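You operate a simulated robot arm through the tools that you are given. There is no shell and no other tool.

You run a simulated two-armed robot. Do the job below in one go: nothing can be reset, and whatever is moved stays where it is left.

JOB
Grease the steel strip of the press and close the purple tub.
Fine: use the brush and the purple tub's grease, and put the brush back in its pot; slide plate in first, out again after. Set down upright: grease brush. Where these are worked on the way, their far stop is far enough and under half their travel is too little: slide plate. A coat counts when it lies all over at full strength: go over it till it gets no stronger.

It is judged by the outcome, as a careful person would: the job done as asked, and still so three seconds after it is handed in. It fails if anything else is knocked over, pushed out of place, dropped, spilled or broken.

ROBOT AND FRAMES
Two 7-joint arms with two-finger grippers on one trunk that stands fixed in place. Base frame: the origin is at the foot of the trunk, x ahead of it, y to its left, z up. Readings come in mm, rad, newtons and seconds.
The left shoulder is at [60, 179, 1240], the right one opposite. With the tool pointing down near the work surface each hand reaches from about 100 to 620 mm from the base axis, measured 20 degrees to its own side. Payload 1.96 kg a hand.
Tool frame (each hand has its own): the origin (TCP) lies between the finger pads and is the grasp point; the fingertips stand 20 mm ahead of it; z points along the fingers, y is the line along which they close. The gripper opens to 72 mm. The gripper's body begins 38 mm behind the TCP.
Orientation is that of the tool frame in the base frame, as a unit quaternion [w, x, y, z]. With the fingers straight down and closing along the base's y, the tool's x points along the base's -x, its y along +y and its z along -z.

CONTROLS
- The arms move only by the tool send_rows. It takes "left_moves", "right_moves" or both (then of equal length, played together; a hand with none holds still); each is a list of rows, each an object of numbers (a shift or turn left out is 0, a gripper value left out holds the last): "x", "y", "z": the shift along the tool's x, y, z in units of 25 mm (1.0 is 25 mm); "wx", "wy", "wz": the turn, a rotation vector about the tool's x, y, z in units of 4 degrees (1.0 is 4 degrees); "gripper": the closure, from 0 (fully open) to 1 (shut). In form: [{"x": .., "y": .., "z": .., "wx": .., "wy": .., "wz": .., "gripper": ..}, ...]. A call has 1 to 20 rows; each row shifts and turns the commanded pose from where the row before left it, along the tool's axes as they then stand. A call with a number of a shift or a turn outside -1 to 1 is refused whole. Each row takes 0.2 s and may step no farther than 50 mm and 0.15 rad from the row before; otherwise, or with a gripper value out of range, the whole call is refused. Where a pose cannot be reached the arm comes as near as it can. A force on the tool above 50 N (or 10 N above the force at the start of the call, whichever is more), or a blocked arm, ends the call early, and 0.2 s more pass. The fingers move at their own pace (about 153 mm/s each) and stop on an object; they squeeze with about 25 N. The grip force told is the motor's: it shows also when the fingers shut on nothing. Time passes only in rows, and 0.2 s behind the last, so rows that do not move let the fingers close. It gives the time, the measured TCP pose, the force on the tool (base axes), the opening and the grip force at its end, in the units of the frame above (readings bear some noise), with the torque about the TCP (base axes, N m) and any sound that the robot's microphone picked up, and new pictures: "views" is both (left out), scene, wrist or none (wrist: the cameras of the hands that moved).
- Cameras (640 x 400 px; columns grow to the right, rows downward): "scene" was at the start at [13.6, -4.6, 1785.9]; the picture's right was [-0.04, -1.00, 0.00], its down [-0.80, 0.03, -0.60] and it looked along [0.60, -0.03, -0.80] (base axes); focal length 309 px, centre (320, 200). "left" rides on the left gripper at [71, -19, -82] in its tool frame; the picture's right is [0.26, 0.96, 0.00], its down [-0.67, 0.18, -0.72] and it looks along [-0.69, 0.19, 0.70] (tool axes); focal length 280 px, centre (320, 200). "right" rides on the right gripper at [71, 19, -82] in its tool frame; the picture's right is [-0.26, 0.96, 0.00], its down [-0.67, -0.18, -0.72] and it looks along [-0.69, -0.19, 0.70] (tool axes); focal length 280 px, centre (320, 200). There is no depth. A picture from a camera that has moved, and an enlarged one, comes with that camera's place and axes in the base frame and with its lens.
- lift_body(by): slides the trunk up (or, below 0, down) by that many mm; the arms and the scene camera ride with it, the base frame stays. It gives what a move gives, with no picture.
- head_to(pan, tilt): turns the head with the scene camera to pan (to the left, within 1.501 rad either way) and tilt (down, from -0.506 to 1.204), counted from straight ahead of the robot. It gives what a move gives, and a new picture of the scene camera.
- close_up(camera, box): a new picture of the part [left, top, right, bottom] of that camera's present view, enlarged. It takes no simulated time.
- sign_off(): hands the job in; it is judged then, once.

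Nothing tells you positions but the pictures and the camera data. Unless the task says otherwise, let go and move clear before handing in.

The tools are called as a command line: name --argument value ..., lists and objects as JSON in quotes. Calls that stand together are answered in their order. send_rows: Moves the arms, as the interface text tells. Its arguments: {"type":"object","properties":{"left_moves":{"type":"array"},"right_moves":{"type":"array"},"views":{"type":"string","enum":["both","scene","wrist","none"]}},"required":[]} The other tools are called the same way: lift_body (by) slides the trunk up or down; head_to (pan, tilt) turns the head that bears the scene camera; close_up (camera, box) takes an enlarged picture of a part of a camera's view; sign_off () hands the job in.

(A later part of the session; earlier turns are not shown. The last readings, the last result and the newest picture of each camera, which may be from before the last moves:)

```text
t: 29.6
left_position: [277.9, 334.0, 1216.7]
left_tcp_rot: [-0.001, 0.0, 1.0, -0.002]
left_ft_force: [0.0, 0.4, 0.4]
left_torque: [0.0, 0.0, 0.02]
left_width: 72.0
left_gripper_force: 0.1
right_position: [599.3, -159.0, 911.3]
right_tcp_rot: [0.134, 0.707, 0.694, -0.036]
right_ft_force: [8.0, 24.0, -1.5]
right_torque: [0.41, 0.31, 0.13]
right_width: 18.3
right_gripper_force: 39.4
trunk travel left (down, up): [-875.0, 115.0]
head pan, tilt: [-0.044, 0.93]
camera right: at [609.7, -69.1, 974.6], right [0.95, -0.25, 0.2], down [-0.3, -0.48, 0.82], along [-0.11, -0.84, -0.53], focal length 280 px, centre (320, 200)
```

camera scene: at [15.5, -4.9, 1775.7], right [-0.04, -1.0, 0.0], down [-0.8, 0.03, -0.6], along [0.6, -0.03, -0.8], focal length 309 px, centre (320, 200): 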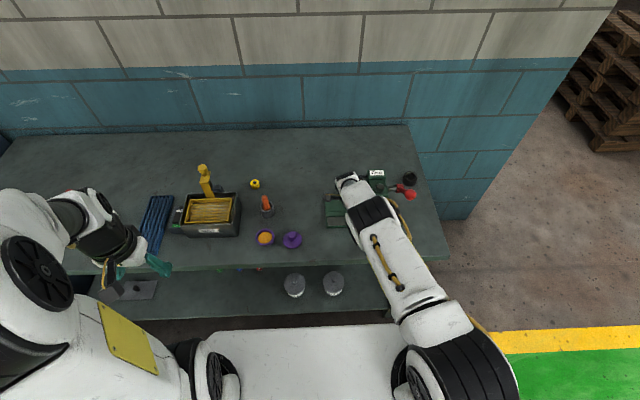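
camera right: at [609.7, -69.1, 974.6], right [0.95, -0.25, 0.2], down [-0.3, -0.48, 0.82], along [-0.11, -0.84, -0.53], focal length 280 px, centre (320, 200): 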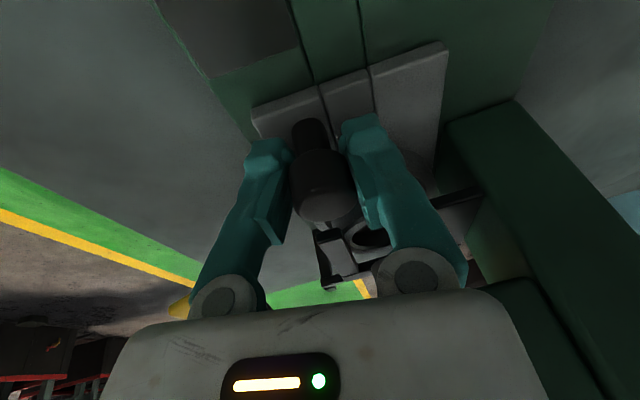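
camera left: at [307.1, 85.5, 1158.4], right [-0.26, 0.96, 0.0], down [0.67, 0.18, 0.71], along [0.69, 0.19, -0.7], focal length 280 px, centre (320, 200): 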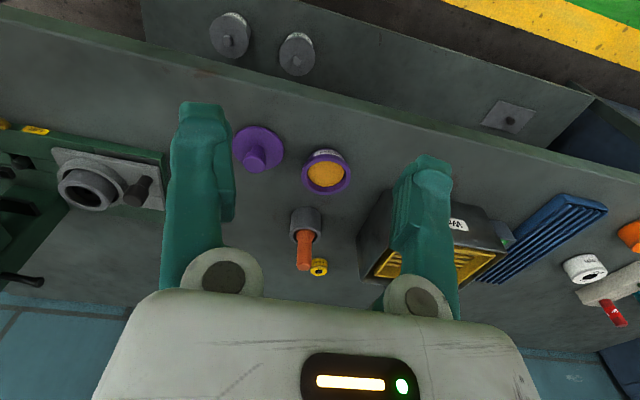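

The plate is at its far stop (reaction of 24 N, about 90 mm travelled). I'll relax the push, let go, and back straight out along the tool axis.

send_rows --right_moves '[{"x": 0.15, "z": -0.037}, {"gripper": 0}, {"gripper": 0}, {"gripper": 0}, {"z": -0.6}, {"z": -1}, {"z": -1}, {"z": -1}, {"z": -1}, {"z": -1}]' --views "both"

```text
t: 31.8
left_position: [275.5, 330.1, 1218.1]
left_tcp_rot: [0.0, 0.0, 1.0, 0.0]
left_ft_force: [0.0, -0.9, 0.0]
left_torque: [-0.02, -0.03, -0.01]
left_width: 72.0
left_gripper_force: 0.1
right_position: [580.1, -127.2, 1046.2]
right_tcp_rot: [0.136, 0.706, 0.694, -0.038]
right_ft_force: [0.6, 0.0, 0.5]
right_torque: [-0.03, -0.01, 0.02]
right_width: 72.0
right_gripper_force: 0.1
trunk travel left (down, up): [-875.0, 115.0]
head pan, tilt: [-0.044, 0.93]
camera scene: at [12.7, -4.3, 1775.7], right [-0.04, -1.0, 0.0], down [-0.8, 0.03, -0.6], along [0.6, -0.03, -0.8], focal length 309 px, centre (320, 200)
camera right: at [588.9, -37.2, 1109.8], right [0.95, -0.25, 0.2], down [-0.3, -0.48, 0.82], along [-0.11, -0.84, -0.53], focal length 280 px, centre (320, 200)
```

scene: 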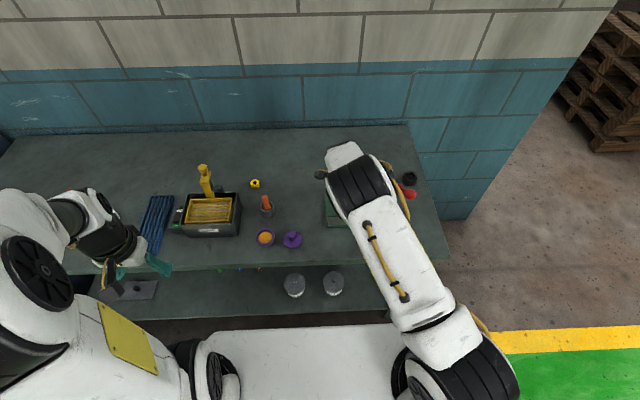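
right: 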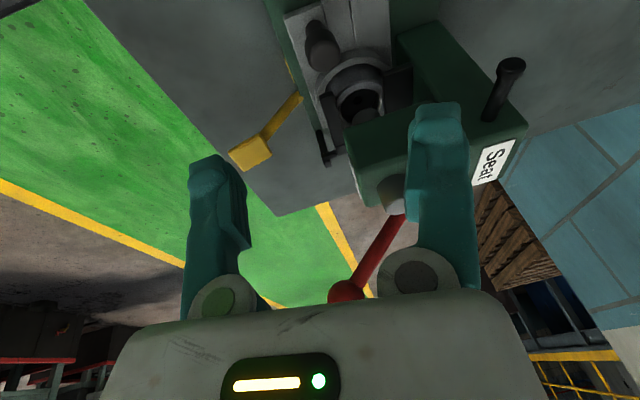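

The right hand is clear. I'll park it back and to the right so the left arm can work over the strip.

send_rows --right_moves '[{"y": -1, "z": -0.2}, {"y": -1, "z": -0.2}, {"y": -1, "z": -0.2}, {"y": -1, "z": -0.2}, {"y": -1, "z": -0.2}, {"y": -1, "z": -0.2}, {"y": -1, "z": -0.2}, {"y": -1, "z": -0.2}, {"x": -1}, {"x": -1}, {"x": -1}, {"x": -1}, {"x": -1}, {"x": -1}, {"x": -1}]' --views "scene"

close_up --camera "scene" --box '[310, 170, 430, 250]'

close_up --camera "scene" --box '[230, 170, 350, 250]'

```text
t: 35.0
left_position: [276.9, 329.0, 1219.1]
left_tcp_rot: [0.001, 0.0, 1.0, 0.0]
left_ft_force: [0.4, 0.4, 0.2]
left_torque: [0.02, 0.03, 0.01]
left_width: 71.8
left_gripper_force: 0.0
right_position: [370.5, -287.6, 1098.8]
right_tcp_rot: [0.134, 0.706, 0.695, -0.037]
right_ft_force: [0.4, 0.3, 0.1]
right_torque: [0.02, 0.02, -0.02]
right_width: 72.1
right_gripper_force: 0.1
trunk travel left (down, up): [-875.0, 115.0]
head pan, tilt: [-0.044, 0.93]
camera scene: at [13.5, -6.0, 1775.7], right [-0.04, -1.0, 0.0], down [-0.8, 0.04, -0.6], along [0.6, -0.03, -0.8], focal length 309 px, centre (320, 200)
```

scene: 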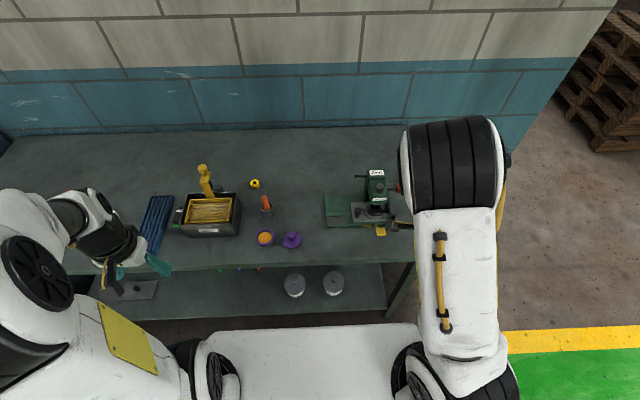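

```text
5.00 times, centred on (370, 210) of scene
camera zoom: at [13.5, -6.0, 1775.7], right [-0.04, -1.0, 0.0], down [-0.8, 0.04, -0.6], along [0.6, -0.03, -0.8], focal length 1545 px, centre (70, 150)
```

zoom: 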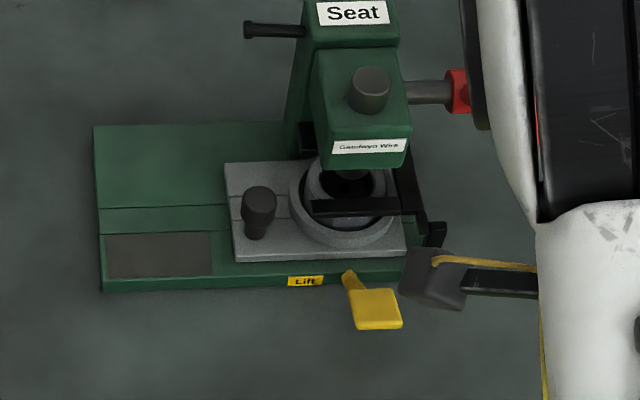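

```text
5.00 times, centred on (290, 210) of scene
camera zoom: at [13.5, -6.0, 1775.7], right [-0.04, -1.0, 0.0], down [-0.8, 0.04, -0.6], along [0.6, -0.03, -0.8], focal length 1545 px, centre (470, 150)
```

zoom: 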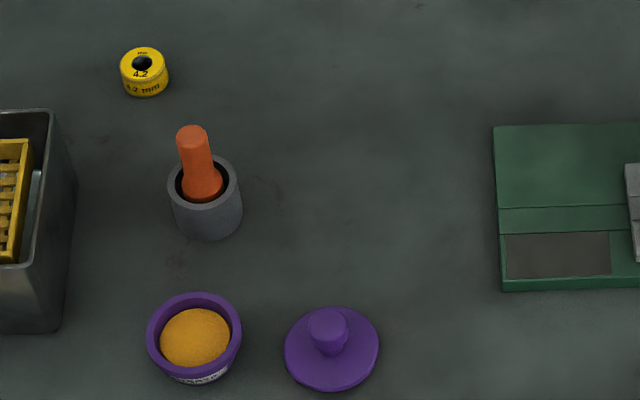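

The strip is fully exposed: a grey-brown rectangle roughly x 573–608, y -52 to -127, at z≈872. Now the left hand goes for the brush: bring it in front of the pot and tilt it 30° forward, which gives reach to both pot and strip.

send_rows --left_moves '[{"x": -0.75, "y": -0.885, "z": 0.3}, {"x": -0.75, "y": -0.885, "z": 0.3}, {"x": -0.75, "y": -0.885, "z": 0.3}, {"x": -0.75, "y": -0.885, "z": 0.3}, {"x": -0.75, "y": -0.885, "z": 0.3}, {"x": -0.75, "y": -0.885, "z": 0.3}, {"x": -0.75, "y": -0.885, "z": 0.3}, {"x": -0.75, "y": -0.885, "z": 0.3}, {"wy": -0.9375}, {"wy": -0.9375}, {"wy": -0.9375}, {"wy": -0.9375}, {"wy": -0.9375}, {"wy": -0.9375}, {"wy": -0.9375}, {"wy": -0.9375}]' --views "both"

```text
t: 38.4
left_position: [426.5, 154.6, 1160.3]
left_tcp_rot: [0.26, 0.0, 0.966, -0.001]
left_ft_force: [0.1, 0.1, 1.0]
left_torque: [-0.02, 0.01, 0.02]
left_width: 72.0
left_gripper_force: 0.0
right_position: [369.6, -286.6, 1098.8]
right_tcp_rot: [0.135, 0.706, 0.695, -0.037]
right_ft_force: [-0.2, 0.9, -0.5]
right_torque: [-0.02, 0.03, 0.01]
right_width: 71.9
right_gripper_force: 0.1
trunk travel left (down, up): [-875.0, 115.0]
head pan, tilt: [-0.044, 0.93]
camera scene: at [13.2, -4.9, 1775.7], right [-0.04, -1.0, 0.0], down [-0.8, 0.03, -0.6], along [0.6, -0.03, -0.8], focal length 309 px, centre (320, 200)
camera left: at [323.3, 133.2, 1194.4], right [-0.23, 0.96, -0.13], down [0.23, 0.18, 0.96], along [0.95, 0.19, -0.26], focal length 280 px, centre (320, 200)
```

scene: 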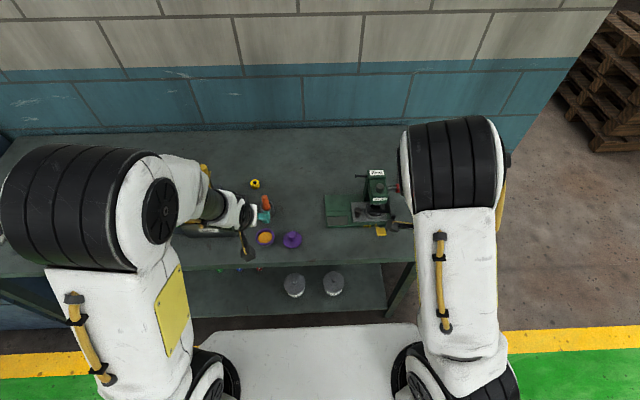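
left: 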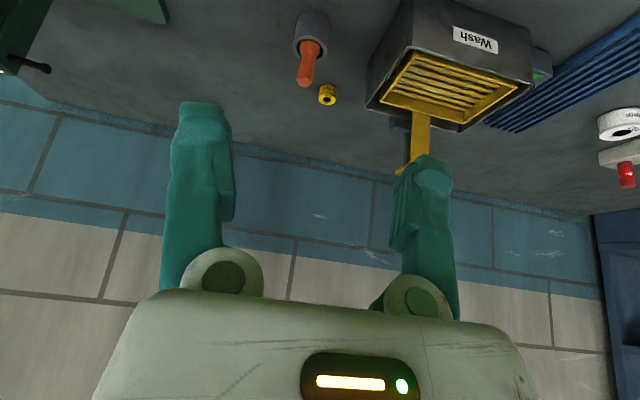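

The brush handle tip lines up at about (640, 154, 955). I'll move the left hand to a pre-grasp point 80 mm short of it along the tool axis.

send_rows --left_moves '[{"x": -0.318, "z": 1.0}, {"x": -0.318, "z": 1.0}, {"x": -0.318, "z": 1.0}, {"x": -0.318, "z": 1.0}, {"x": -0.318, "z": 1.0}, {"x": -0.318, "z": 1.0}, {"x": -0.318, "z": 1.0}, {"x": -0.318, "z": 1.0}, {"x": -0.318, "z": 1.0}]' --views "both"

close_up --camera "left" --box '[240, 60, 400, 160]'

```text
t: 40.4
left_position: [603.5, 154.5, 997.9]
left_tcp_rot: [0.259, -0.001, 0.966, -0.001]
left_ft_force: [-0.1, 0.1, 0.2]
left_torque: [0.0, -0.01, 0.02]
left_width: 71.9
left_gripper_force: 0.1
right_position: [372.9, -287.4, 1098.8]
right_tcp_rot: [0.135, 0.705, 0.695, -0.038]
right_ft_force: [0.2, -0.9, 0.6]
right_torque: [0.02, 0.02, 0.01]
right_width: 72.2
right_gripper_force: 0.1
trunk travel left (down, up): [-875.0, 115.0]
head pan, tilt: [-0.044, 0.93]
camera scene: at [14.8, -4.6, 1775.7], right [-0.04, -1.0, 0.0], down [-0.8, 0.03, -0.6], along [0.6, -0.03, -0.8], focal length 309 px, centre (320, 200)
camera left: at [499.7, 133.3, 1034.1], right [-0.23, 0.96, -0.13], down [0.23, 0.18, 0.96], along [0.95, 0.19, -0.26], focal length 280 px, centre (320, 200)
```

scene: 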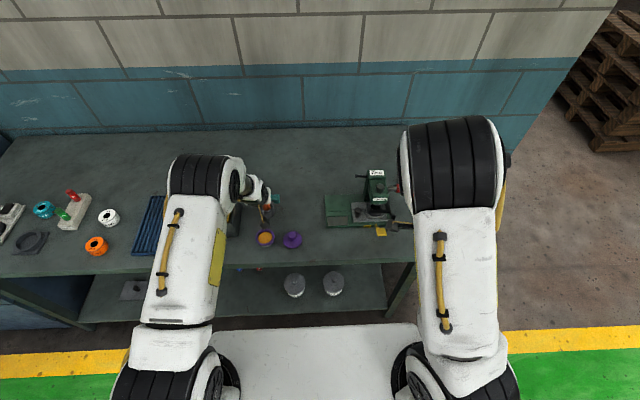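
left: 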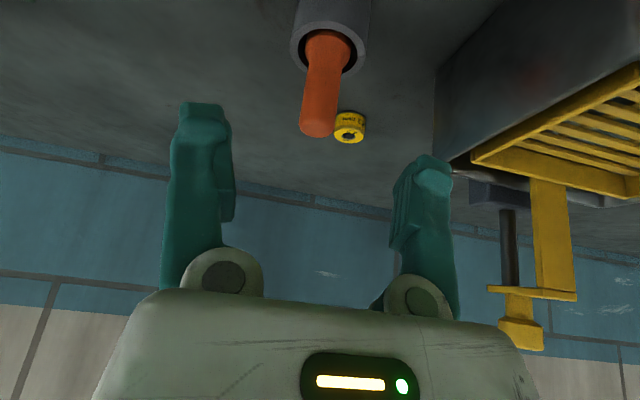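

```text
4.00 times, centred on (320, 110) of left
camera zoom: at [499.7, 133.3, 1034.1], right [-0.23, 0.96, -0.13], down [0.23, 0.18, 0.96], along [0.95, 0.19, -0.26], focal length 1122 px, centre (320, 560)
```

zoom: 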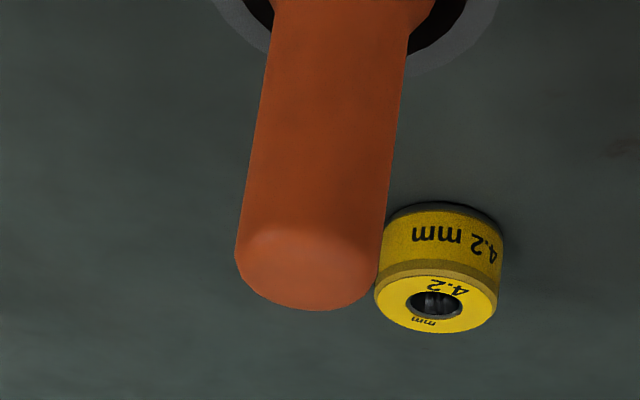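

The handle is about 18 mm wide and stands essentially upright in the pot. I'll slide the open fingers around it, with TCP near (640, 154, 932).

send_rows --left_moves '[{"x": 0.018, "z": 1.0}, {"x": 0.018, "z": 1.0}, {"x": 0.018, "z": 1.0}, {}]' --views "wrist"

close_up --camera "scene" --box '[220, 160, 340, 240]'

```text
t: 41.4
left_position: [637.8, 155.0, 934.5]
left_tcp_rot: [0.259, 0.0, 0.966, 0.001]
left_ft_force: [0.3, -0.1, 0.6]
left_torque: [-0.01, -0.02, 0.01]
left_width: 72.1
left_gripper_force: 0.1
right_position: [370.7, -286.0, 1099.2]
right_tcp_rot: [0.135, 0.705, 0.695, -0.038]
right_ft_force: [0.3, 0.8, 0.4]
right_torque: [0.02, 0.01, -0.05]
right_width: 72.0
right_gripper_force: 0.0
trunk travel left (down, up): [-875.0, 115.0]
head pan, tilt: [-0.044, 0.93]
camera left: at [535.4, 134.4, 968.8], right [-0.23, 0.96, -0.13], down [0.23, 0.18, 0.96], along [0.95, 0.19, -0.26], focal length 280 px, centre (320, 200)
```

left: 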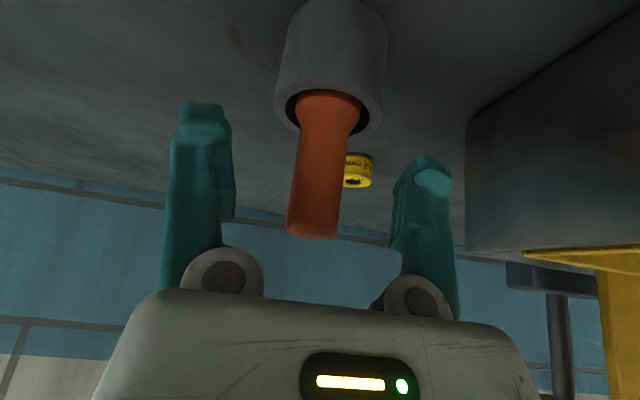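

```text
5.00 times, centred on (280, 200) of scene
camera zoom: at [13.3, -4.8, 1775.7], right [-0.04, -1.0, 0.0], down [-0.8, 0.03, -0.6], along [0.6, -0.03, -0.8], focal length 1545 px, centre (520, 200)
```

zoom: 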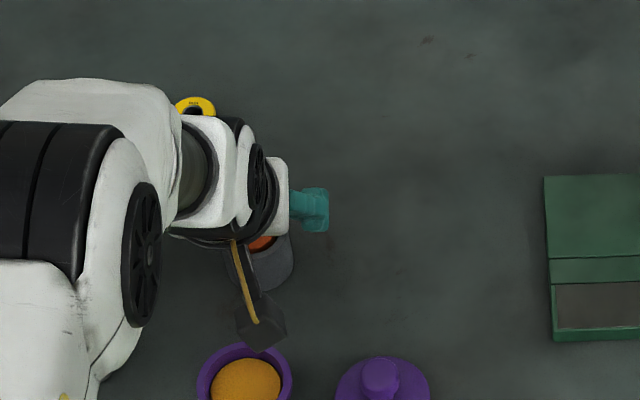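

The handle sits between the fingers, a few millimetres deeper than the pad centre. I'll nudge forward 4 mm and close on it.

send_rows --left_moves '[{"x": -0.14, "z": 0.08}, {"gripper": 1}, {"gripper": 1}, {"gripper": 1}, {"gripper": 1}]' --views "wrist"

```text
t: 42.6
left_position: [641.5, 154.8, 933.9]
left_tcp_rot: [0.259, 0.0, 0.966, 0.0]
left_ft_force: [0.1, 0.5, 0.3]
left_torque: [0.02, 0.04, 0.0]
left_width: 19.1
left_gripper_force: 25.1
right_position: [371.3, -287.2, 1098.7]
right_tcp_rot: [0.135, 0.705, 0.695, -0.036]
right_ft_force: [0.3, -0.8, 0.4]
right_torque: [-0.01, -0.01, 0.03]
right_width: 72.1
right_gripper_force: 0.0
trunk travel left (down, up): [-875.0, 115.0]
head pan, tilt: [-0.044, 0.93]
camera left: at [539.4, 134.6, 968.8], right [-0.23, 0.96, -0.13], down [0.23, 0.18, 0.96], along [0.95, 0.19, -0.26], focal length 280 px, centre (320, 200)
```

left: 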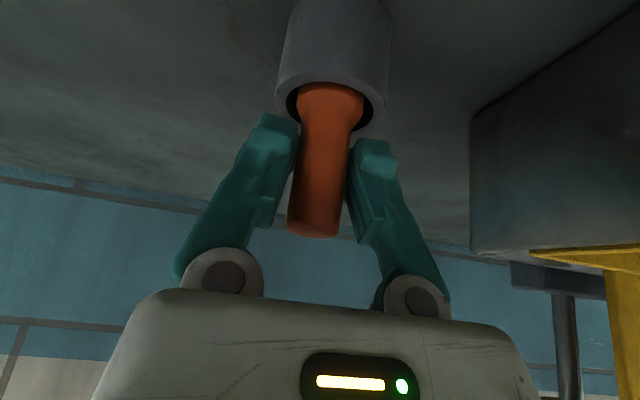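

The brush is gripped at 19.1 mm with no side load. I'll lift it straight up out of the pot.

send_rows --left_moves '[{"x": -0.25, "z": -0.433}, {"x": -0.5, "z": -0.866}, {"x": -0.5, "z": -0.866}, {"x": -0.5, "z": -0.866}, {"x": -0.5, "z": -0.866}]' --views "both"

close_up --camera "left" --box '[220, 0, 440, 240]'

close_up --camera "scene" --box '[210, 150, 350, 250]'

```text
t: 43.8
left_position: [640.3, 153.6, 1046.9]
left_tcp_rot: [0.258, 0.0, 0.966, 0.0]
left_ft_force: [0.6, 0.1, -0.9]
left_torque: [0.03, 0.0, -0.01]
left_width: 19.4
left_gripper_force: 25.2
right_position: [370.6, -286.3, 1098.1]
right_tcp_rot: [0.136, 0.706, 0.694, -0.038]
right_ft_force: [-0.1, 0.4, -0.5]
right_torque: [0.0, -0.01, 0.0]
right_width: 72.3
right_gripper_force: 0.1
trunk travel left (down, up): [-875.0, 115.0]
head pan, tilt: [-0.044, 0.93]
camera scene: at [12.7, -4.7, 1775.7], right [-0.04, -1.0, 0.0], down [-0.8, 0.03, -0.6], along [0.6, -0.03, -0.8], focal length 309 px, centre (320, 200)
camera left: at [537.3, 134.4, 1083.2], right [-0.23, 0.96, -0.13], down [0.23, 0.18, 0.96], along [0.95, 0.19, -0.26], focal length 280 px, centre (320, 200)
```

scene: 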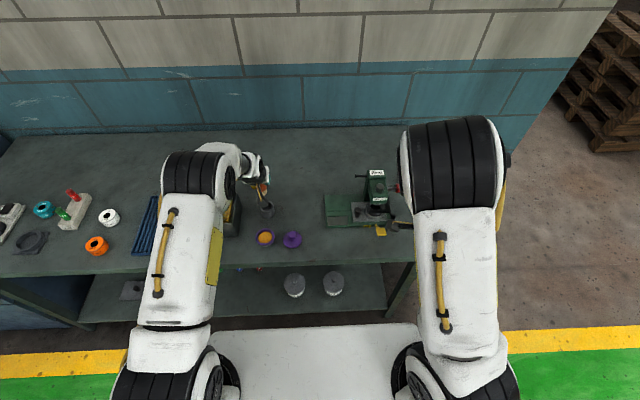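
left: 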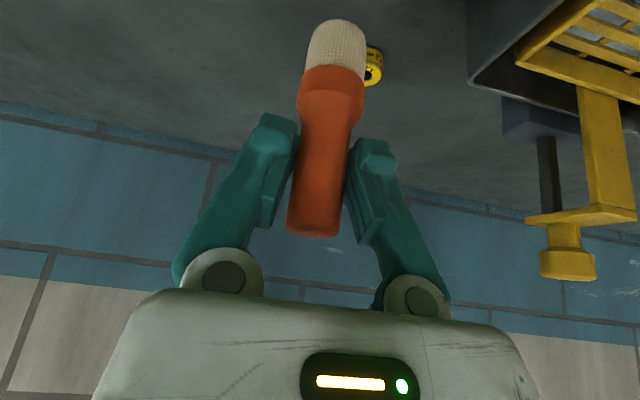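

```text
1.67 times, centred on (330, 120) of left
camera zoom: at [537.3, 134.4, 1083.2], right [-0.23, 0.96, -0.13], down [0.23, 0.18, 0.96], along [0.95, 0.19, -0.26], focal length 467 px, centre (303, 333)
```

zoom: 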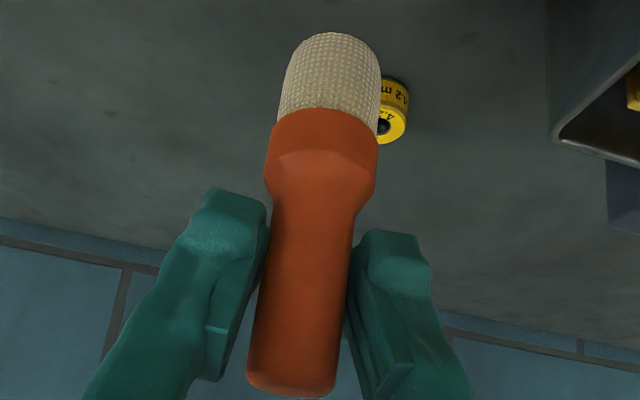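

```text
4.00 times, centred on (280, 200) of scene
camera zoom: at [12.7, -4.7, 1775.7], right [-0.04, -1.0, 0.0], down [-0.8, 0.03, -0.6], along [0.6, -0.03, -0.8], focal length 1236 px, centre (480, 200)
```

zoom: 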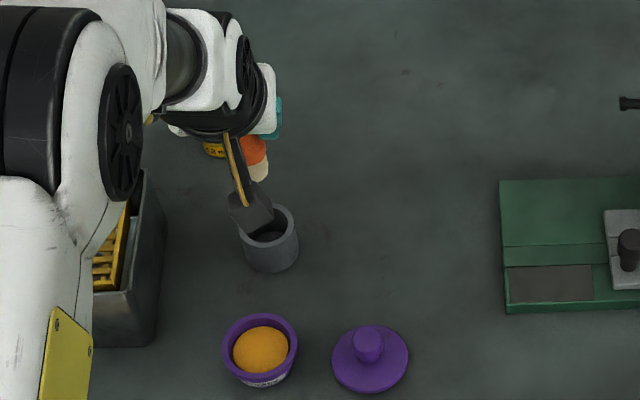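

The brush is out: a cream bristle about 25 mm across, ending about 69 mm below the grip. I'll carry it over the open tub, centred near (530, 154), and stop just above the rim.

send_rows --left_moves '[{"x": 0.762, "y": 0.027, "z": -0.44}, {"x": 0.762, "y": 0.027, "z": -0.44}, {"x": 0.762, "y": 0.027, "z": -0.44}, {"x": 0.762, "y": 0.027, "z": -0.44}, {"x": 0.762, "y": 0.027, "z": -0.44}, {"x": 0.467, "z": 0.808}, {"x": 0.467, "z": 0.808}, {"x": 0.467, "z": 0.808}]' --views "both"

close_up --camera "scene" --box '[220, 190, 340, 270]'

close_up --camera "left" --box '[220, 0, 440, 140]'

```text
t: 45.6
left_position: [531.9, 157.3, 976.7]
left_tcp_rot: [0.258, -0.001, 0.966, 0.001]
left_ft_force: [0.5, 0.7, -1.0]
left_torque: [0.01, -0.02, 0.01]
left_width: 18.9
left_gripper_force: 24.3
right_position: [370.1, -287.2, 1098.9]
right_tcp_rot: [0.135, 0.705, 0.695, -0.037]
right_ft_force: [0.9, 0.2, -0.5]
right_torque: [-0.01, -0.01, 0.02]
right_width: 72.0
right_gripper_force: 0.0
trunk travel left (down, up): [-875.0, 115.0]
head pan, tilt: [-0.044, 0.93]
camera scene: at [13.6, -4.5, 1775.8], right [-0.04, -1.0, 0.0], down [-0.8, 0.03, -0.6], along [0.6, -0.03, -0.8], focal length 309 px, centre (320, 200)
camera left: at [429.3, 137.6, 1012.0], right [-0.23, 0.96, -0.13], down [0.23, 0.18, 0.96], along [0.95, 0.19, -0.26], focal length 280 px, centre (320, 200)
```

scene: 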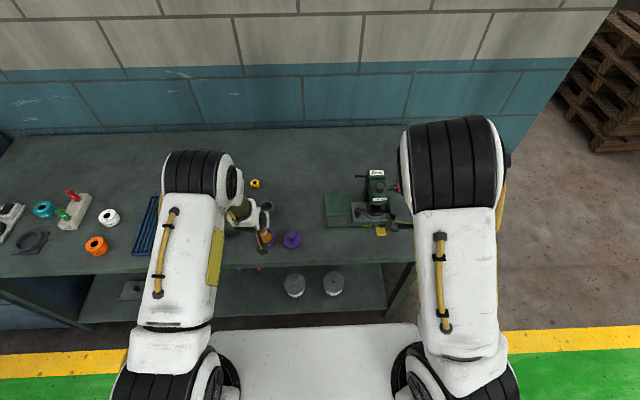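
left: 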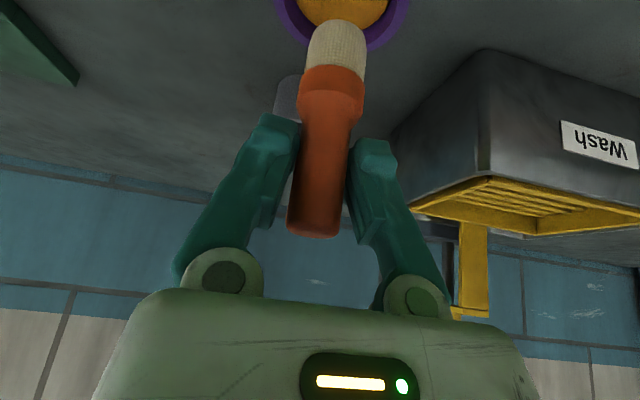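

```text
5.00 times, centred on (280, 230) of scene
camera zoom: at [13.6, -4.5, 1775.8], right [-0.04, -1.0, 0.0], down [-0.8, 0.03, -0.6], along [0.6, -0.03, -0.8], focal length 1545 px, centre (520, 50)
```

zoom: 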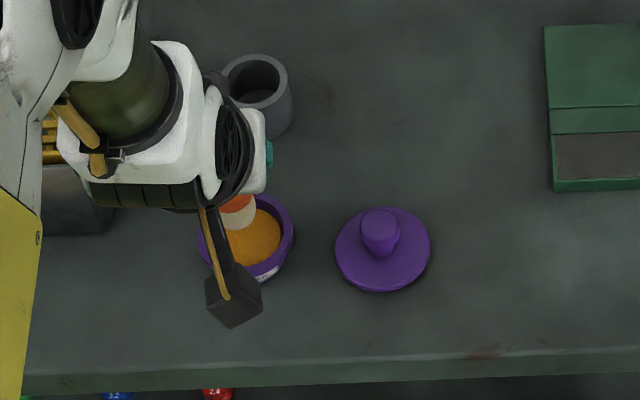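

```text
2.86 times, centred on (330, 70) of left
camera zoom: at [429.3, 137.6, 1012.0], right [-0.23, 0.96, -0.13], down [0.23, 0.18, 0.96], along [0.95, 0.19, -0.26], focal length 801 px, centre (291, 571)
```

zoom: 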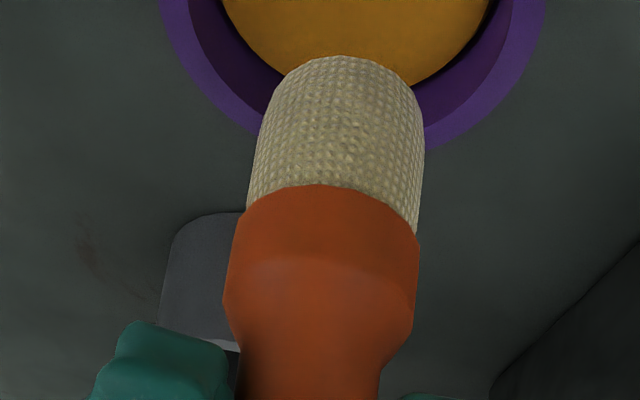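

The bristle is centred over the grease (tub centre about (532, 155)). I'll lower it gently into the tub, watching the force.

send_rows --left_moves '[{"x": 0.2, "z": 0.346}, {"x": 0.2, "z": 0.346}, {"x": 0.1, "z": 0.173}]' --views "wrist"

close_up --camera "left" --box '[220, 0, 440, 140]'

```text
t: 46.4
left_position: [532.3, 158.9, 953.8]
left_tcp_rot: [0.26, 0.0, 0.966, 0.0]
left_ft_force: [1.6, -0.1, 4.3]
left_torque: [0.0, -0.11, -0.02]
left_width: 19.1
left_gripper_force: 25.2
right_position: [369.9, -286.2, 1099.9]
right_tcp_rot: [0.135, 0.705, 0.695, -0.037]
right_ft_force: [0.9, -0.1, -0.2]
right_torque: [0.04, 0.0, 0.0]
right_width: 71.9
right_gripper_force: 0.1
trunk travel left (down, up): [-875.0, 115.0]
head pan, tilt: [-0.044, 0.93]
camera left: at [428.5, 137.8, 988.0], right [-0.23, 0.96, -0.13], down [0.22, 0.18, 0.96], along [0.95, 0.19, -0.26], focal length 280 px, centre (320, 200)
```

left: 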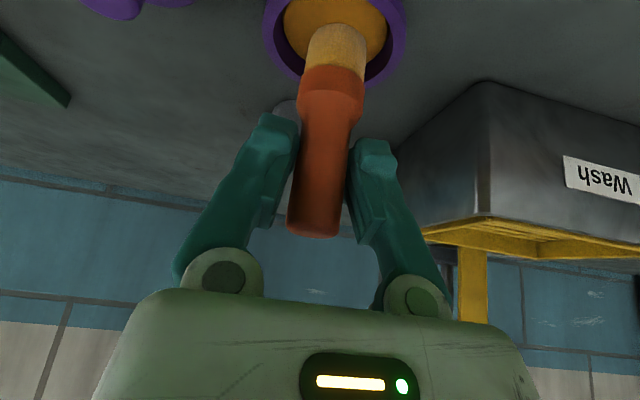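

```text
2.86 times, centred on (330, 70) of left
camera zoom: at [428.5, 137.8, 988.0], right [-0.23, 0.96, -0.13], down [0.22, 0.18, 0.96], along [0.95, 0.19, -0.26], focal length 801 px, centre (291, 571)
```

zoom: 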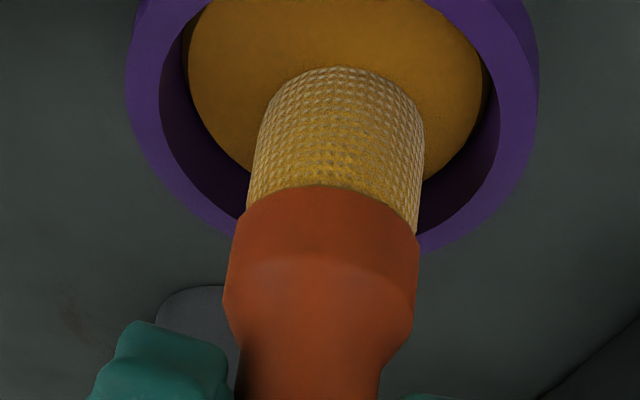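

The bristle touches the grease (about 4 N) and is taking on colour. I'll press 2 mm more and hold a moment to load it.

send_rows --left_moves '[{"x": 0.04, "z": 0.069}, {}, {}, {}, {}]' --views "none"

close_up --camera "left" --box '[220, 0, 440, 140]'

```text
t: 47.6
left_position: [531.1, 157.7, 951.1]
left_tcp_rot: [0.26, 0.0, 0.966, 0.0]
left_ft_force: [3.1, 2.0, 23.2]
left_torque: [0.07, -0.26, 0.01]
left_width: 18.9
left_gripper_force: 24.6
right_position: [368.0, -287.5, 1099.9]
right_tcp_rot: [0.135, 0.706, 0.694, -0.036]
right_ft_force: [0.1, 0.5, -0.5]
right_torque: [-0.02, -0.01, 0.0]
right_width: 71.9
right_gripper_force: 0.1
trunk travel left (down, up): [-875.0, 115.0]
head pan, tilt: [-0.044, 0.93]
```

```text
2.86 times, centred on (330, 70) of left
camera zoom: at [427.7, 136.9, 986.3], right [-0.23, 0.96, -0.13], down [0.22, 0.18, 0.96], along [0.95, 0.19, -0.26], focal length 801 px, centre (291, 571)
```

zoom: 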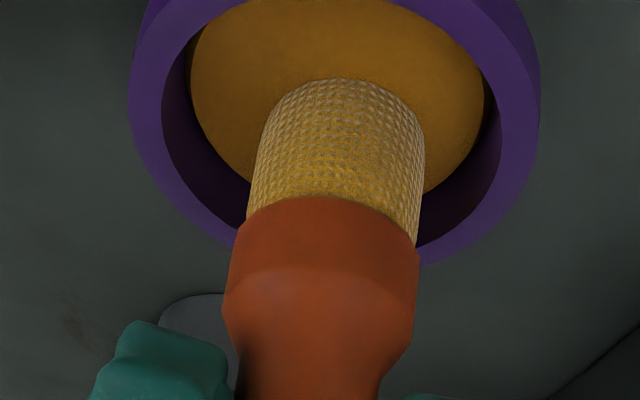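

That reading rose to 23 N, so the grease is firm and the brush may have slipped up a millimetre in the grip; the bristle is well loaded. I'll lift it out now and move the parked right hand a bit farther aside at the same time.

send_rows --left_moves '[{"x": -0.3, "z": -0.52}, {"x": -0.5, "z": -0.866}, {"x": -0.4, "z": -0.693}, {}]' --right_moves '[{"x": -1}, {"x": -1}, {"x": -1}, {"x": -1}]' --views "both"

close_up --camera "left" --box '[220, 0, 440, 240]'

close_up --camera "scene" --box '[220, 190, 340, 270]'

```text
t: 48.6
left_position: [532.5, 157.4, 1008.1]
left_tcp_rot: [0.258, 0.0, 0.966, 0.0]
left_ft_force: [0.0, 0.0, 1.4]
left_torque: [-0.03, -0.03, -0.02]
left_width: 19.3
left_gripper_force: 24.5
right_position: [368.6, -383.5, 1121.8]
right_tcp_rot: [0.134, 0.706, 0.694, -0.038]
right_ft_force: [0.3, -0.2, 0.4]
right_torque: [0.02, -0.01, 0.01]
right_width: 72.0
right_gripper_force: 0.1
trunk travel left (down, up): [-875.0, 115.0]
head pan, tilt: [-0.044, 0.93]
camera scene: at [14.0, -6.0, 1775.7], right [-0.04, -1.0, 0.0], down [-0.8, 0.04, -0.6], along [0.6, -0.03, -0.8], focal length 309 px, centre (320, 200)
camera right: at [378.6, -294.5, 1185.7], right [0.95, -0.25, 0.2], down [-0.3, -0.48, 0.82], along [-0.11, -0.84, -0.53], focal length 280 px, centre (320, 200)
camera left: at [429.1, 136.0, 1045.0], right [-0.23, 0.96, -0.13], down [0.23, 0.18, 0.96], along [0.95, 0.19, -0.26], focal length 280 px, centre (320, 200)
```

scene: 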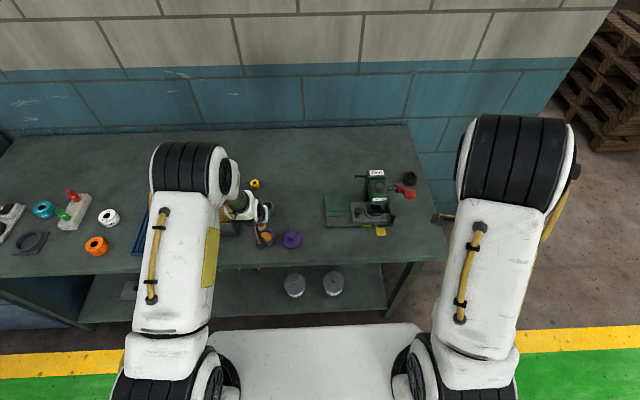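
right: 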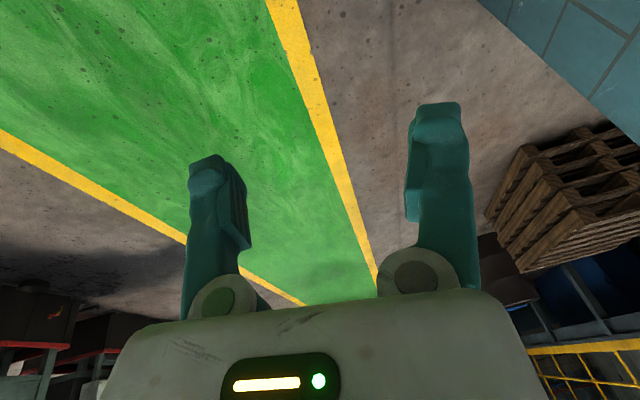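
left: 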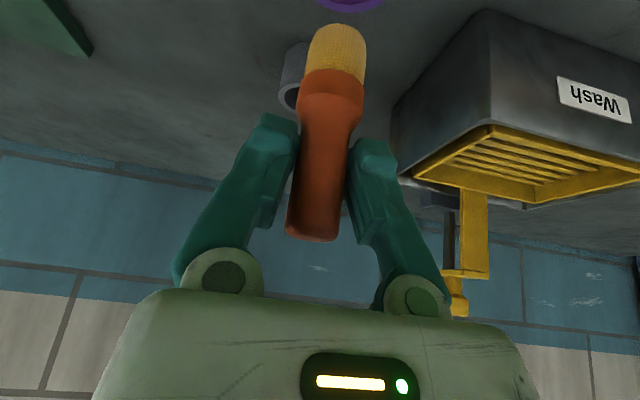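

```text
1.67 times, centred on (330, 120) of left
camera zoom: at [429.1, 136.0, 1045.0], right [-0.23, 0.96, -0.13], down [0.23, 0.18, 0.96], along [0.95, 0.19, -0.26], focal length 467 px, centre (303, 333)
```

zoom: 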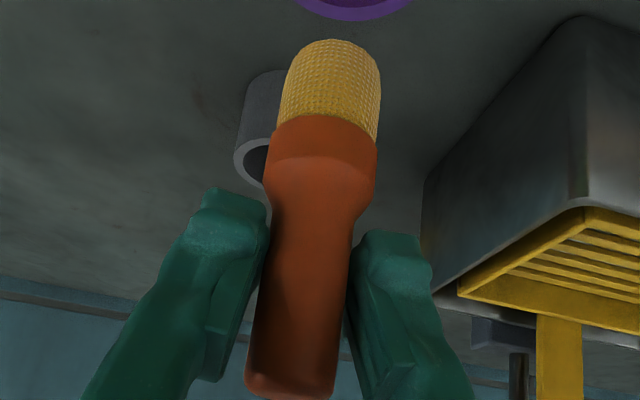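

```text
5.00 times, centred on (280, 230) of scene
camera zoom: at [14.0, -6.0, 1775.7], right [-0.04, -1.0, 0.0], down [-0.8, 0.04, -0.6], along [0.6, -0.03, -0.8], focal length 1545 px, centre (520, 50)
```

zoom: 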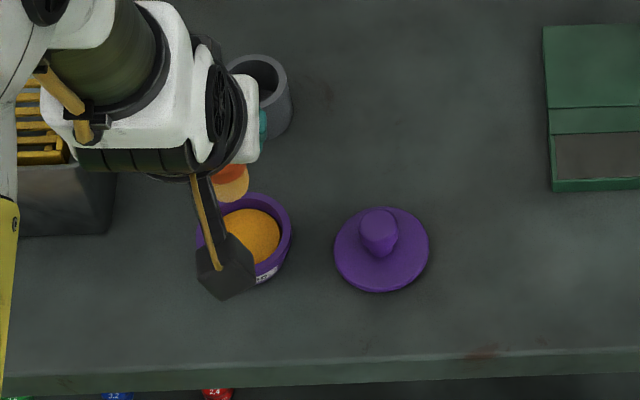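

The bristle is bright with grease, and the tub hasn't moved. I'll carry the brush over to the strip's near end at travel height.

send_rows --left_moves '[{"x": -0.221, "y": -0.953, "z": 0.128}, {"x": -0.221, "y": -0.953, "z": 0.128}, {"x": -0.221, "y": -0.953, "z": 0.128}, {"x": -0.221, "y": -0.953, "z": 0.128}, {"x": -0.221, "y": -0.953, "z": 0.128}, {"x": -0.221, "y": -0.953, "z": 0.128}, {"x": -0.221, "y": -0.953, "z": 0.128}, {"x": -0.221, "y": -0.953, "z": 0.128}, {"x": -0.221, "y": -0.953, "z": 0.128}]' --views "both"

close_up --camera "scene" --box '[300, 170, 440, 260]'

```text
t: 50.6
left_position: [590.5, -59.7, 1009.8]
left_tcp_rot: [0.258, 0.0, 0.966, 0.0]
left_ft_force: [0.5, -0.8, -0.7]
left_torque: [0.0, -0.01, -0.01]
left_width: 19.2
left_gripper_force: 24.9
right_position: [367.5, -384.3, 1122.4]
right_tcp_rot: [0.135, 0.706, 0.695, -0.037]
right_ft_force: [0.0, -0.6, 0.5]
right_torque: [-0.04, -0.01, 0.02]
right_width: 72.0
right_gripper_force: 0.0
trunk travel left (down, up): [-875.0, 115.0]
head pan, tilt: [-0.044, 0.93]
camera scene: at [13.7, -5.6, 1775.7], right [-0.04, -1.0, 0.0], down [-0.8, 0.04, -0.6], along [0.6, -0.03, -0.8], focal length 309 px, centre (320, 200)
camera left: at [486.5, -80.0, 1043.9], right [-0.23, 0.96, -0.13], down [0.23, 0.18, 0.96], along [0.95, 0.19, -0.26], focal length 280 px, centre (320, 200)
```

scene: 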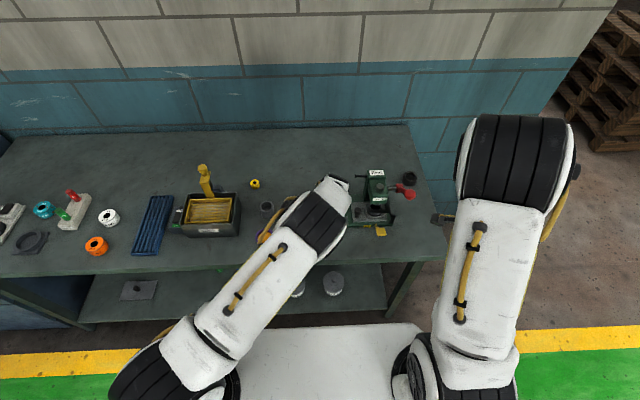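
left: 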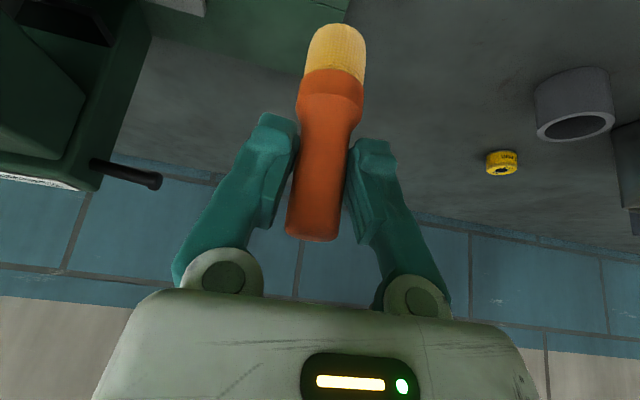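

```text
4.44 times, centred on (370, 215) of scene
camera zoom: at [13.7, -5.6, 1775.7], right [-0.04, -1.0, 0.0], down [-0.8, 0.04, -0.6], along [0.6, -0.03, -0.8], focal length 1373 px, centre (98, 133)
```

zoom: 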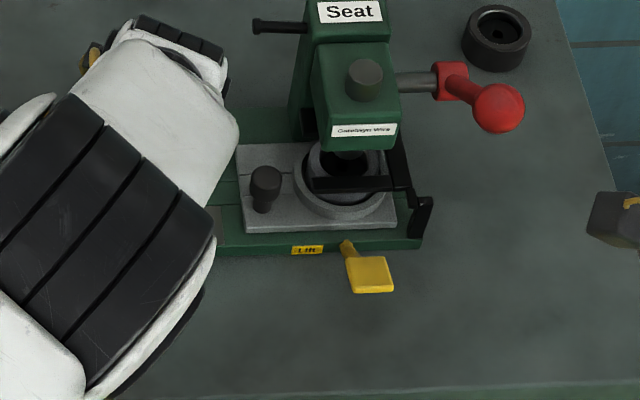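

Reach is good here, with the bristle above the near end of the strip. I'll lower to just above contact and then feel for the surface in small steps.

send_rows --left_moves '[{"x": 0.485, "y": -0.024, "z": 0.64}, {"x": 0.485, "y": -0.024, "z": 0.64}, {"x": 0.485, "y": -0.024, "z": 0.64}, {}]' --views "wrist"

close_up --camera "left" --box '[120, 0, 480, 200]'

```text
t: 51.6
left_position: [582.4, -59.1, 950.6]
left_tcp_rot: [0.259, -0.001, 0.966, 0.0]
left_ft_force: [0.6, 0.3, 0.3]
left_torque: [0.02, 0.03, 0.02]
left_width: 19.2
left_gripper_force: 24.8
right_position: [367.5, -382.4, 1121.8]
right_tcp_rot: [0.135, 0.706, 0.695, -0.037]
right_ft_force: [-0.2, 0.7, 0.4]
right_torque: [0.01, 0.01, 0.0]
right_width: 72.0
right_gripper_force: 0.1
trunk travel left (down, up): [-875.0, 115.0]
head pan, tilt: [-0.044, 0.93]
camera left: at [479.3, -79.7, 985.3], right [-0.23, 0.96, -0.13], down [0.23, 0.18, 0.96], along [0.95, 0.19, -0.26], focal length 280 px, centre (320, 200)
```

left: 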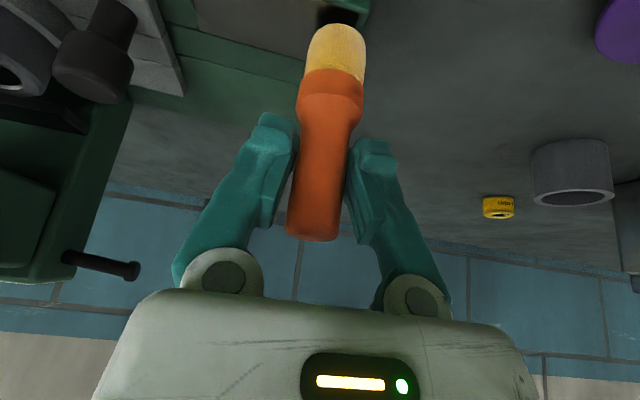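

```text
1.78 times, centred on (300, 100) of left
camera zoom: at [479.3, -79.7, 985.3], right [-0.23, 0.96, -0.13], down [0.23, 0.18, 0.96], along [0.95, 0.19, -0.26], focal length 498 px, centre (356, 378)
```

zoom: 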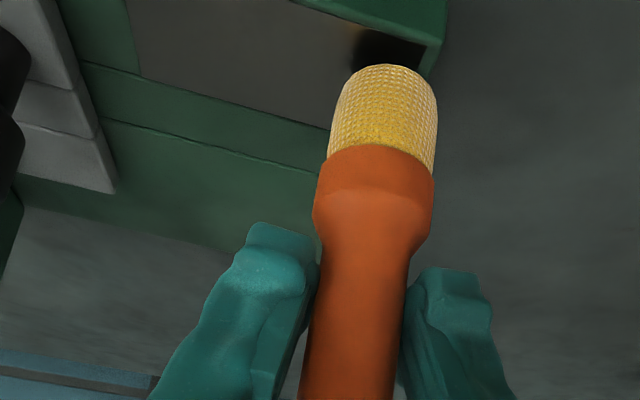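

The view is sharp: the strip spans about x 574–611, y -129 to -55, and the plate's end is at y≈-145. Now I'll lower in small steps until there's light contact.

send_rows --left_moves '[{"x": 0.1, "z": 0.173}, {"x": 0.06, "z": 0.104}, {}]' --views "none"

close_up --camera "left" --box '[120, 0, 480, 200]'

```text
t: 52.4
left_position: [581.2, -57.7, 943.8]
left_tcp_rot: [0.26, 0.0, 0.966, -0.001]
left_ft_force: [1.5, 0.7, 9.3]
left_torque: [0.02, -0.01, 0.01]
left_width: 19.0
left_gripper_force: 25.1
right_position: [367.6, -382.6, 1123.2]
right_tcp_rot: [0.136, 0.705, 0.695, -0.037]
right_ft_force: [-0.2, 0.4, -0.5]
right_torque: [0.0, -0.02, 0.02]
right_width: 72.2
right_gripper_force: 0.1
trunk travel left (down, up): [-875.0, 115.0]
head pan, tilt: [-0.044, 0.93]
```

```text
1.78 times, centred on (300, 100) of left
camera zoom: at [479.1, -79.2, 977.5], right [-0.23, 0.96, -0.13], down [0.22, 0.18, 0.96], along [0.95, 0.19, -0.26], focal length 498 px, centre (356, 378)
```

zoom: 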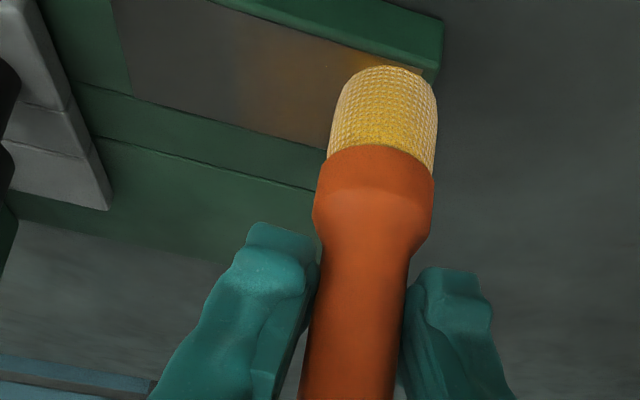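

There's light contact (about 9 N) and grease is appearing on the strip. I'll ease off slightly and stroke along the strip, first lane out, then step over and come back.

send_rows --left_moves '[{"x": 0.07, "y": 0.12, "z": -0.08}, {"y": -0.285}, {"y": -0.285}, {"y": -0.285}, {"y": -0.285}, {"y": -0.285}, {"y": -0.285}, {"y": -0.285}, {"y": -0.285}, {"y": -0.285}, {"x": -0.277, "z": 0.16}]' --views "none"

close_up --camera "left" --box '[160, 0, 520, 200]'

```text
t: 54.8
left_position: [587.4, -119.5, 943.4]
left_tcp_rot: [0.259, 0.0, 0.966, -0.001]
left_ft_force: [0.3, -0.6, 2.4]
left_torque: [-0.09, 0.08, -0.02]
left_width: 19.2
left_gripper_force: 25.0
right_position: [368.4, -383.1, 1122.4]
right_tcp_rot: [0.135, 0.706, 0.694, -0.037]
right_ft_force: [-0.2, 0.1, -0.3]
right_torque: [-0.01, -0.01, 0.04]
right_width: 72.4
right_gripper_force: 0.0
trunk travel left (down, up): [-875.0, 115.0]
head pan, tilt: [-0.044, 0.93]
```

```text
1.78 times, centred on (340, 100) of left
camera zoom: at [484.2, -140.0, 977.8], right [-0.23, 0.96, -0.13], down [0.23, 0.18, 0.96], along [0.95, 0.19, -0.26], focal length 498 px, centre (284, 378)
```

zoom: 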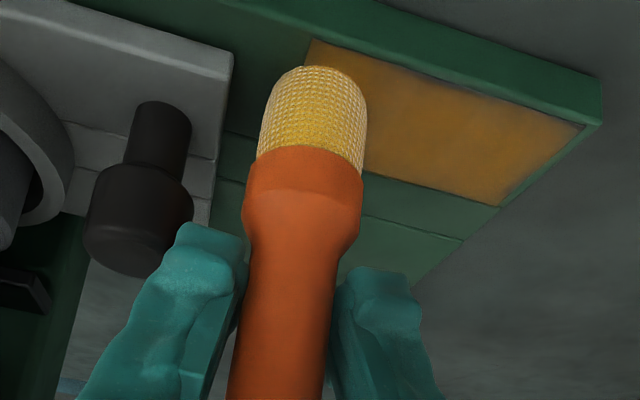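

One pass already coats much of the strip. I'll continue with lanes at larger x, keeping light contact.

send_rows --left_moves '[{"x": 0.01, "y": 0.285, "z": 0.017}, {"y": 0.285}, {"y": 0.285}, {"y": 0.285}, {"y": 0.285}, {"y": 0.285}, {"y": 0.285}, {"y": 0.285}, {"y": 0.285}, {"x": -0.277, "z": 0.16}, {"y": -0.285}, {"y": -0.285}, {"y": -0.285}, {"y": -0.285}, {"y": -0.285}, {"y": -0.285}, {"y": -0.285}, {"y": -0.285}, {"y": -0.285}, {"x": -0.277, "z": 0.16}]' --views "none"

close_up --camera "left" --box '[160, 0, 520, 200]'

```text
t: 59.0
left_position: [602.9, -118.6, 942.3]
left_tcp_rot: [0.259, -0.002, 0.966, 0.001]
left_ft_force: [0.2, 0.0, 2.4]
left_torque: [-0.07, 0.02, 0.0]
left_width: 19.3
left_gripper_force: 24.8
right_position: [369.0, -382.0, 1123.5]
right_tcp_rot: [0.135, 0.706, 0.694, -0.038]
right_ft_force: [-0.4, 0.2, -0.2]
right_torque: [0.02, 0.0, 0.01]
right_width: 71.9
right_gripper_force: 0.0
trunk travel left (down, up): [-875.0, 115.0]
head pan, tilt: [-0.044, 0.93]
```

```text
1.78 times, centred on (340, 100) of left
camera zoom: at [500.4, -140.2, 977.5], right [-0.23, 0.96, -0.13], down [0.23, 0.18, 0.96], along [0.95, 0.19, -0.26], focal length 498 px, centre (284, 378)
```

zoom: 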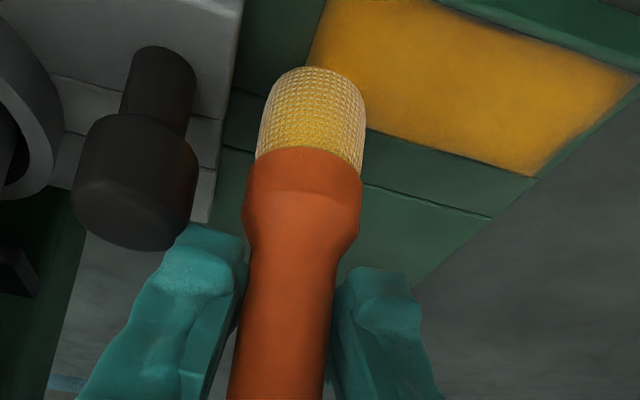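

The coat is getting stronger and spreading; the far edge and the +y end are weaker. I'll do more lanes at the far edge and extend the ends slightly.

send_rows --left_moves '[{"y": 0.302}, {"y": 0.302}, {"y": 0.302}, {"y": 0.302}, {"y": 0.302}, {"y": 0.302}, {"y": 0.302}, {"y": 0.302}, {"y": 0.302}, {"x": -0.173, "z": 0.1}, {"y": -0.302}, {"y": -0.302}, {"y": -0.302}, {"y": -0.302}, {"y": -0.302}, {"y": -0.302}, {"y": -0.302}, {"y": -0.302}, {"y": -0.302}]' --views "none"

close_up --camera "left" --box '[160, 0, 520, 200]'

```text
t: 63.0
left_position: [607.2, -119.2, 942.0]
left_tcp_rot: [0.259, 0.0, 0.966, 0.0]
left_ft_force: [-0.5, -0.2, 0.3]
left_torque: [-0.01, -0.01, 0.0]
left_width: 19.2
left_gripper_force: 25.2
right_position: [367.4, -382.3, 1123.0]
right_tcp_rot: [0.135, 0.706, 0.694, -0.037]
right_ft_force: [-0.1, -0.8, -0.5]
right_torque: [0.0, -0.01, 0.03]
right_width: 72.0
right_gripper_force: 0.2
trunk travel left (down, up): [-875.0, 115.0]
head pan, tilt: [-0.044, 0.93]
```

```text
1.78 times, centred on (340, 100) of left
camera zoom: at [504.3, -139.8, 977.9], right [-0.23, 0.96, -0.13], down [0.23, 0.18, 0.96], along [0.95, 0.19, -0.26], focal length 498 px, centre (284, 378)
```

zoom: 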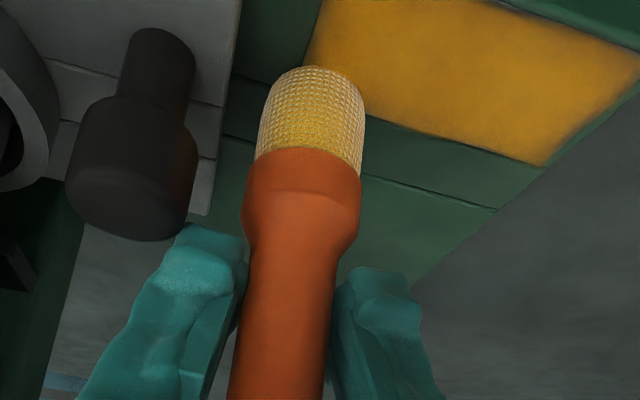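

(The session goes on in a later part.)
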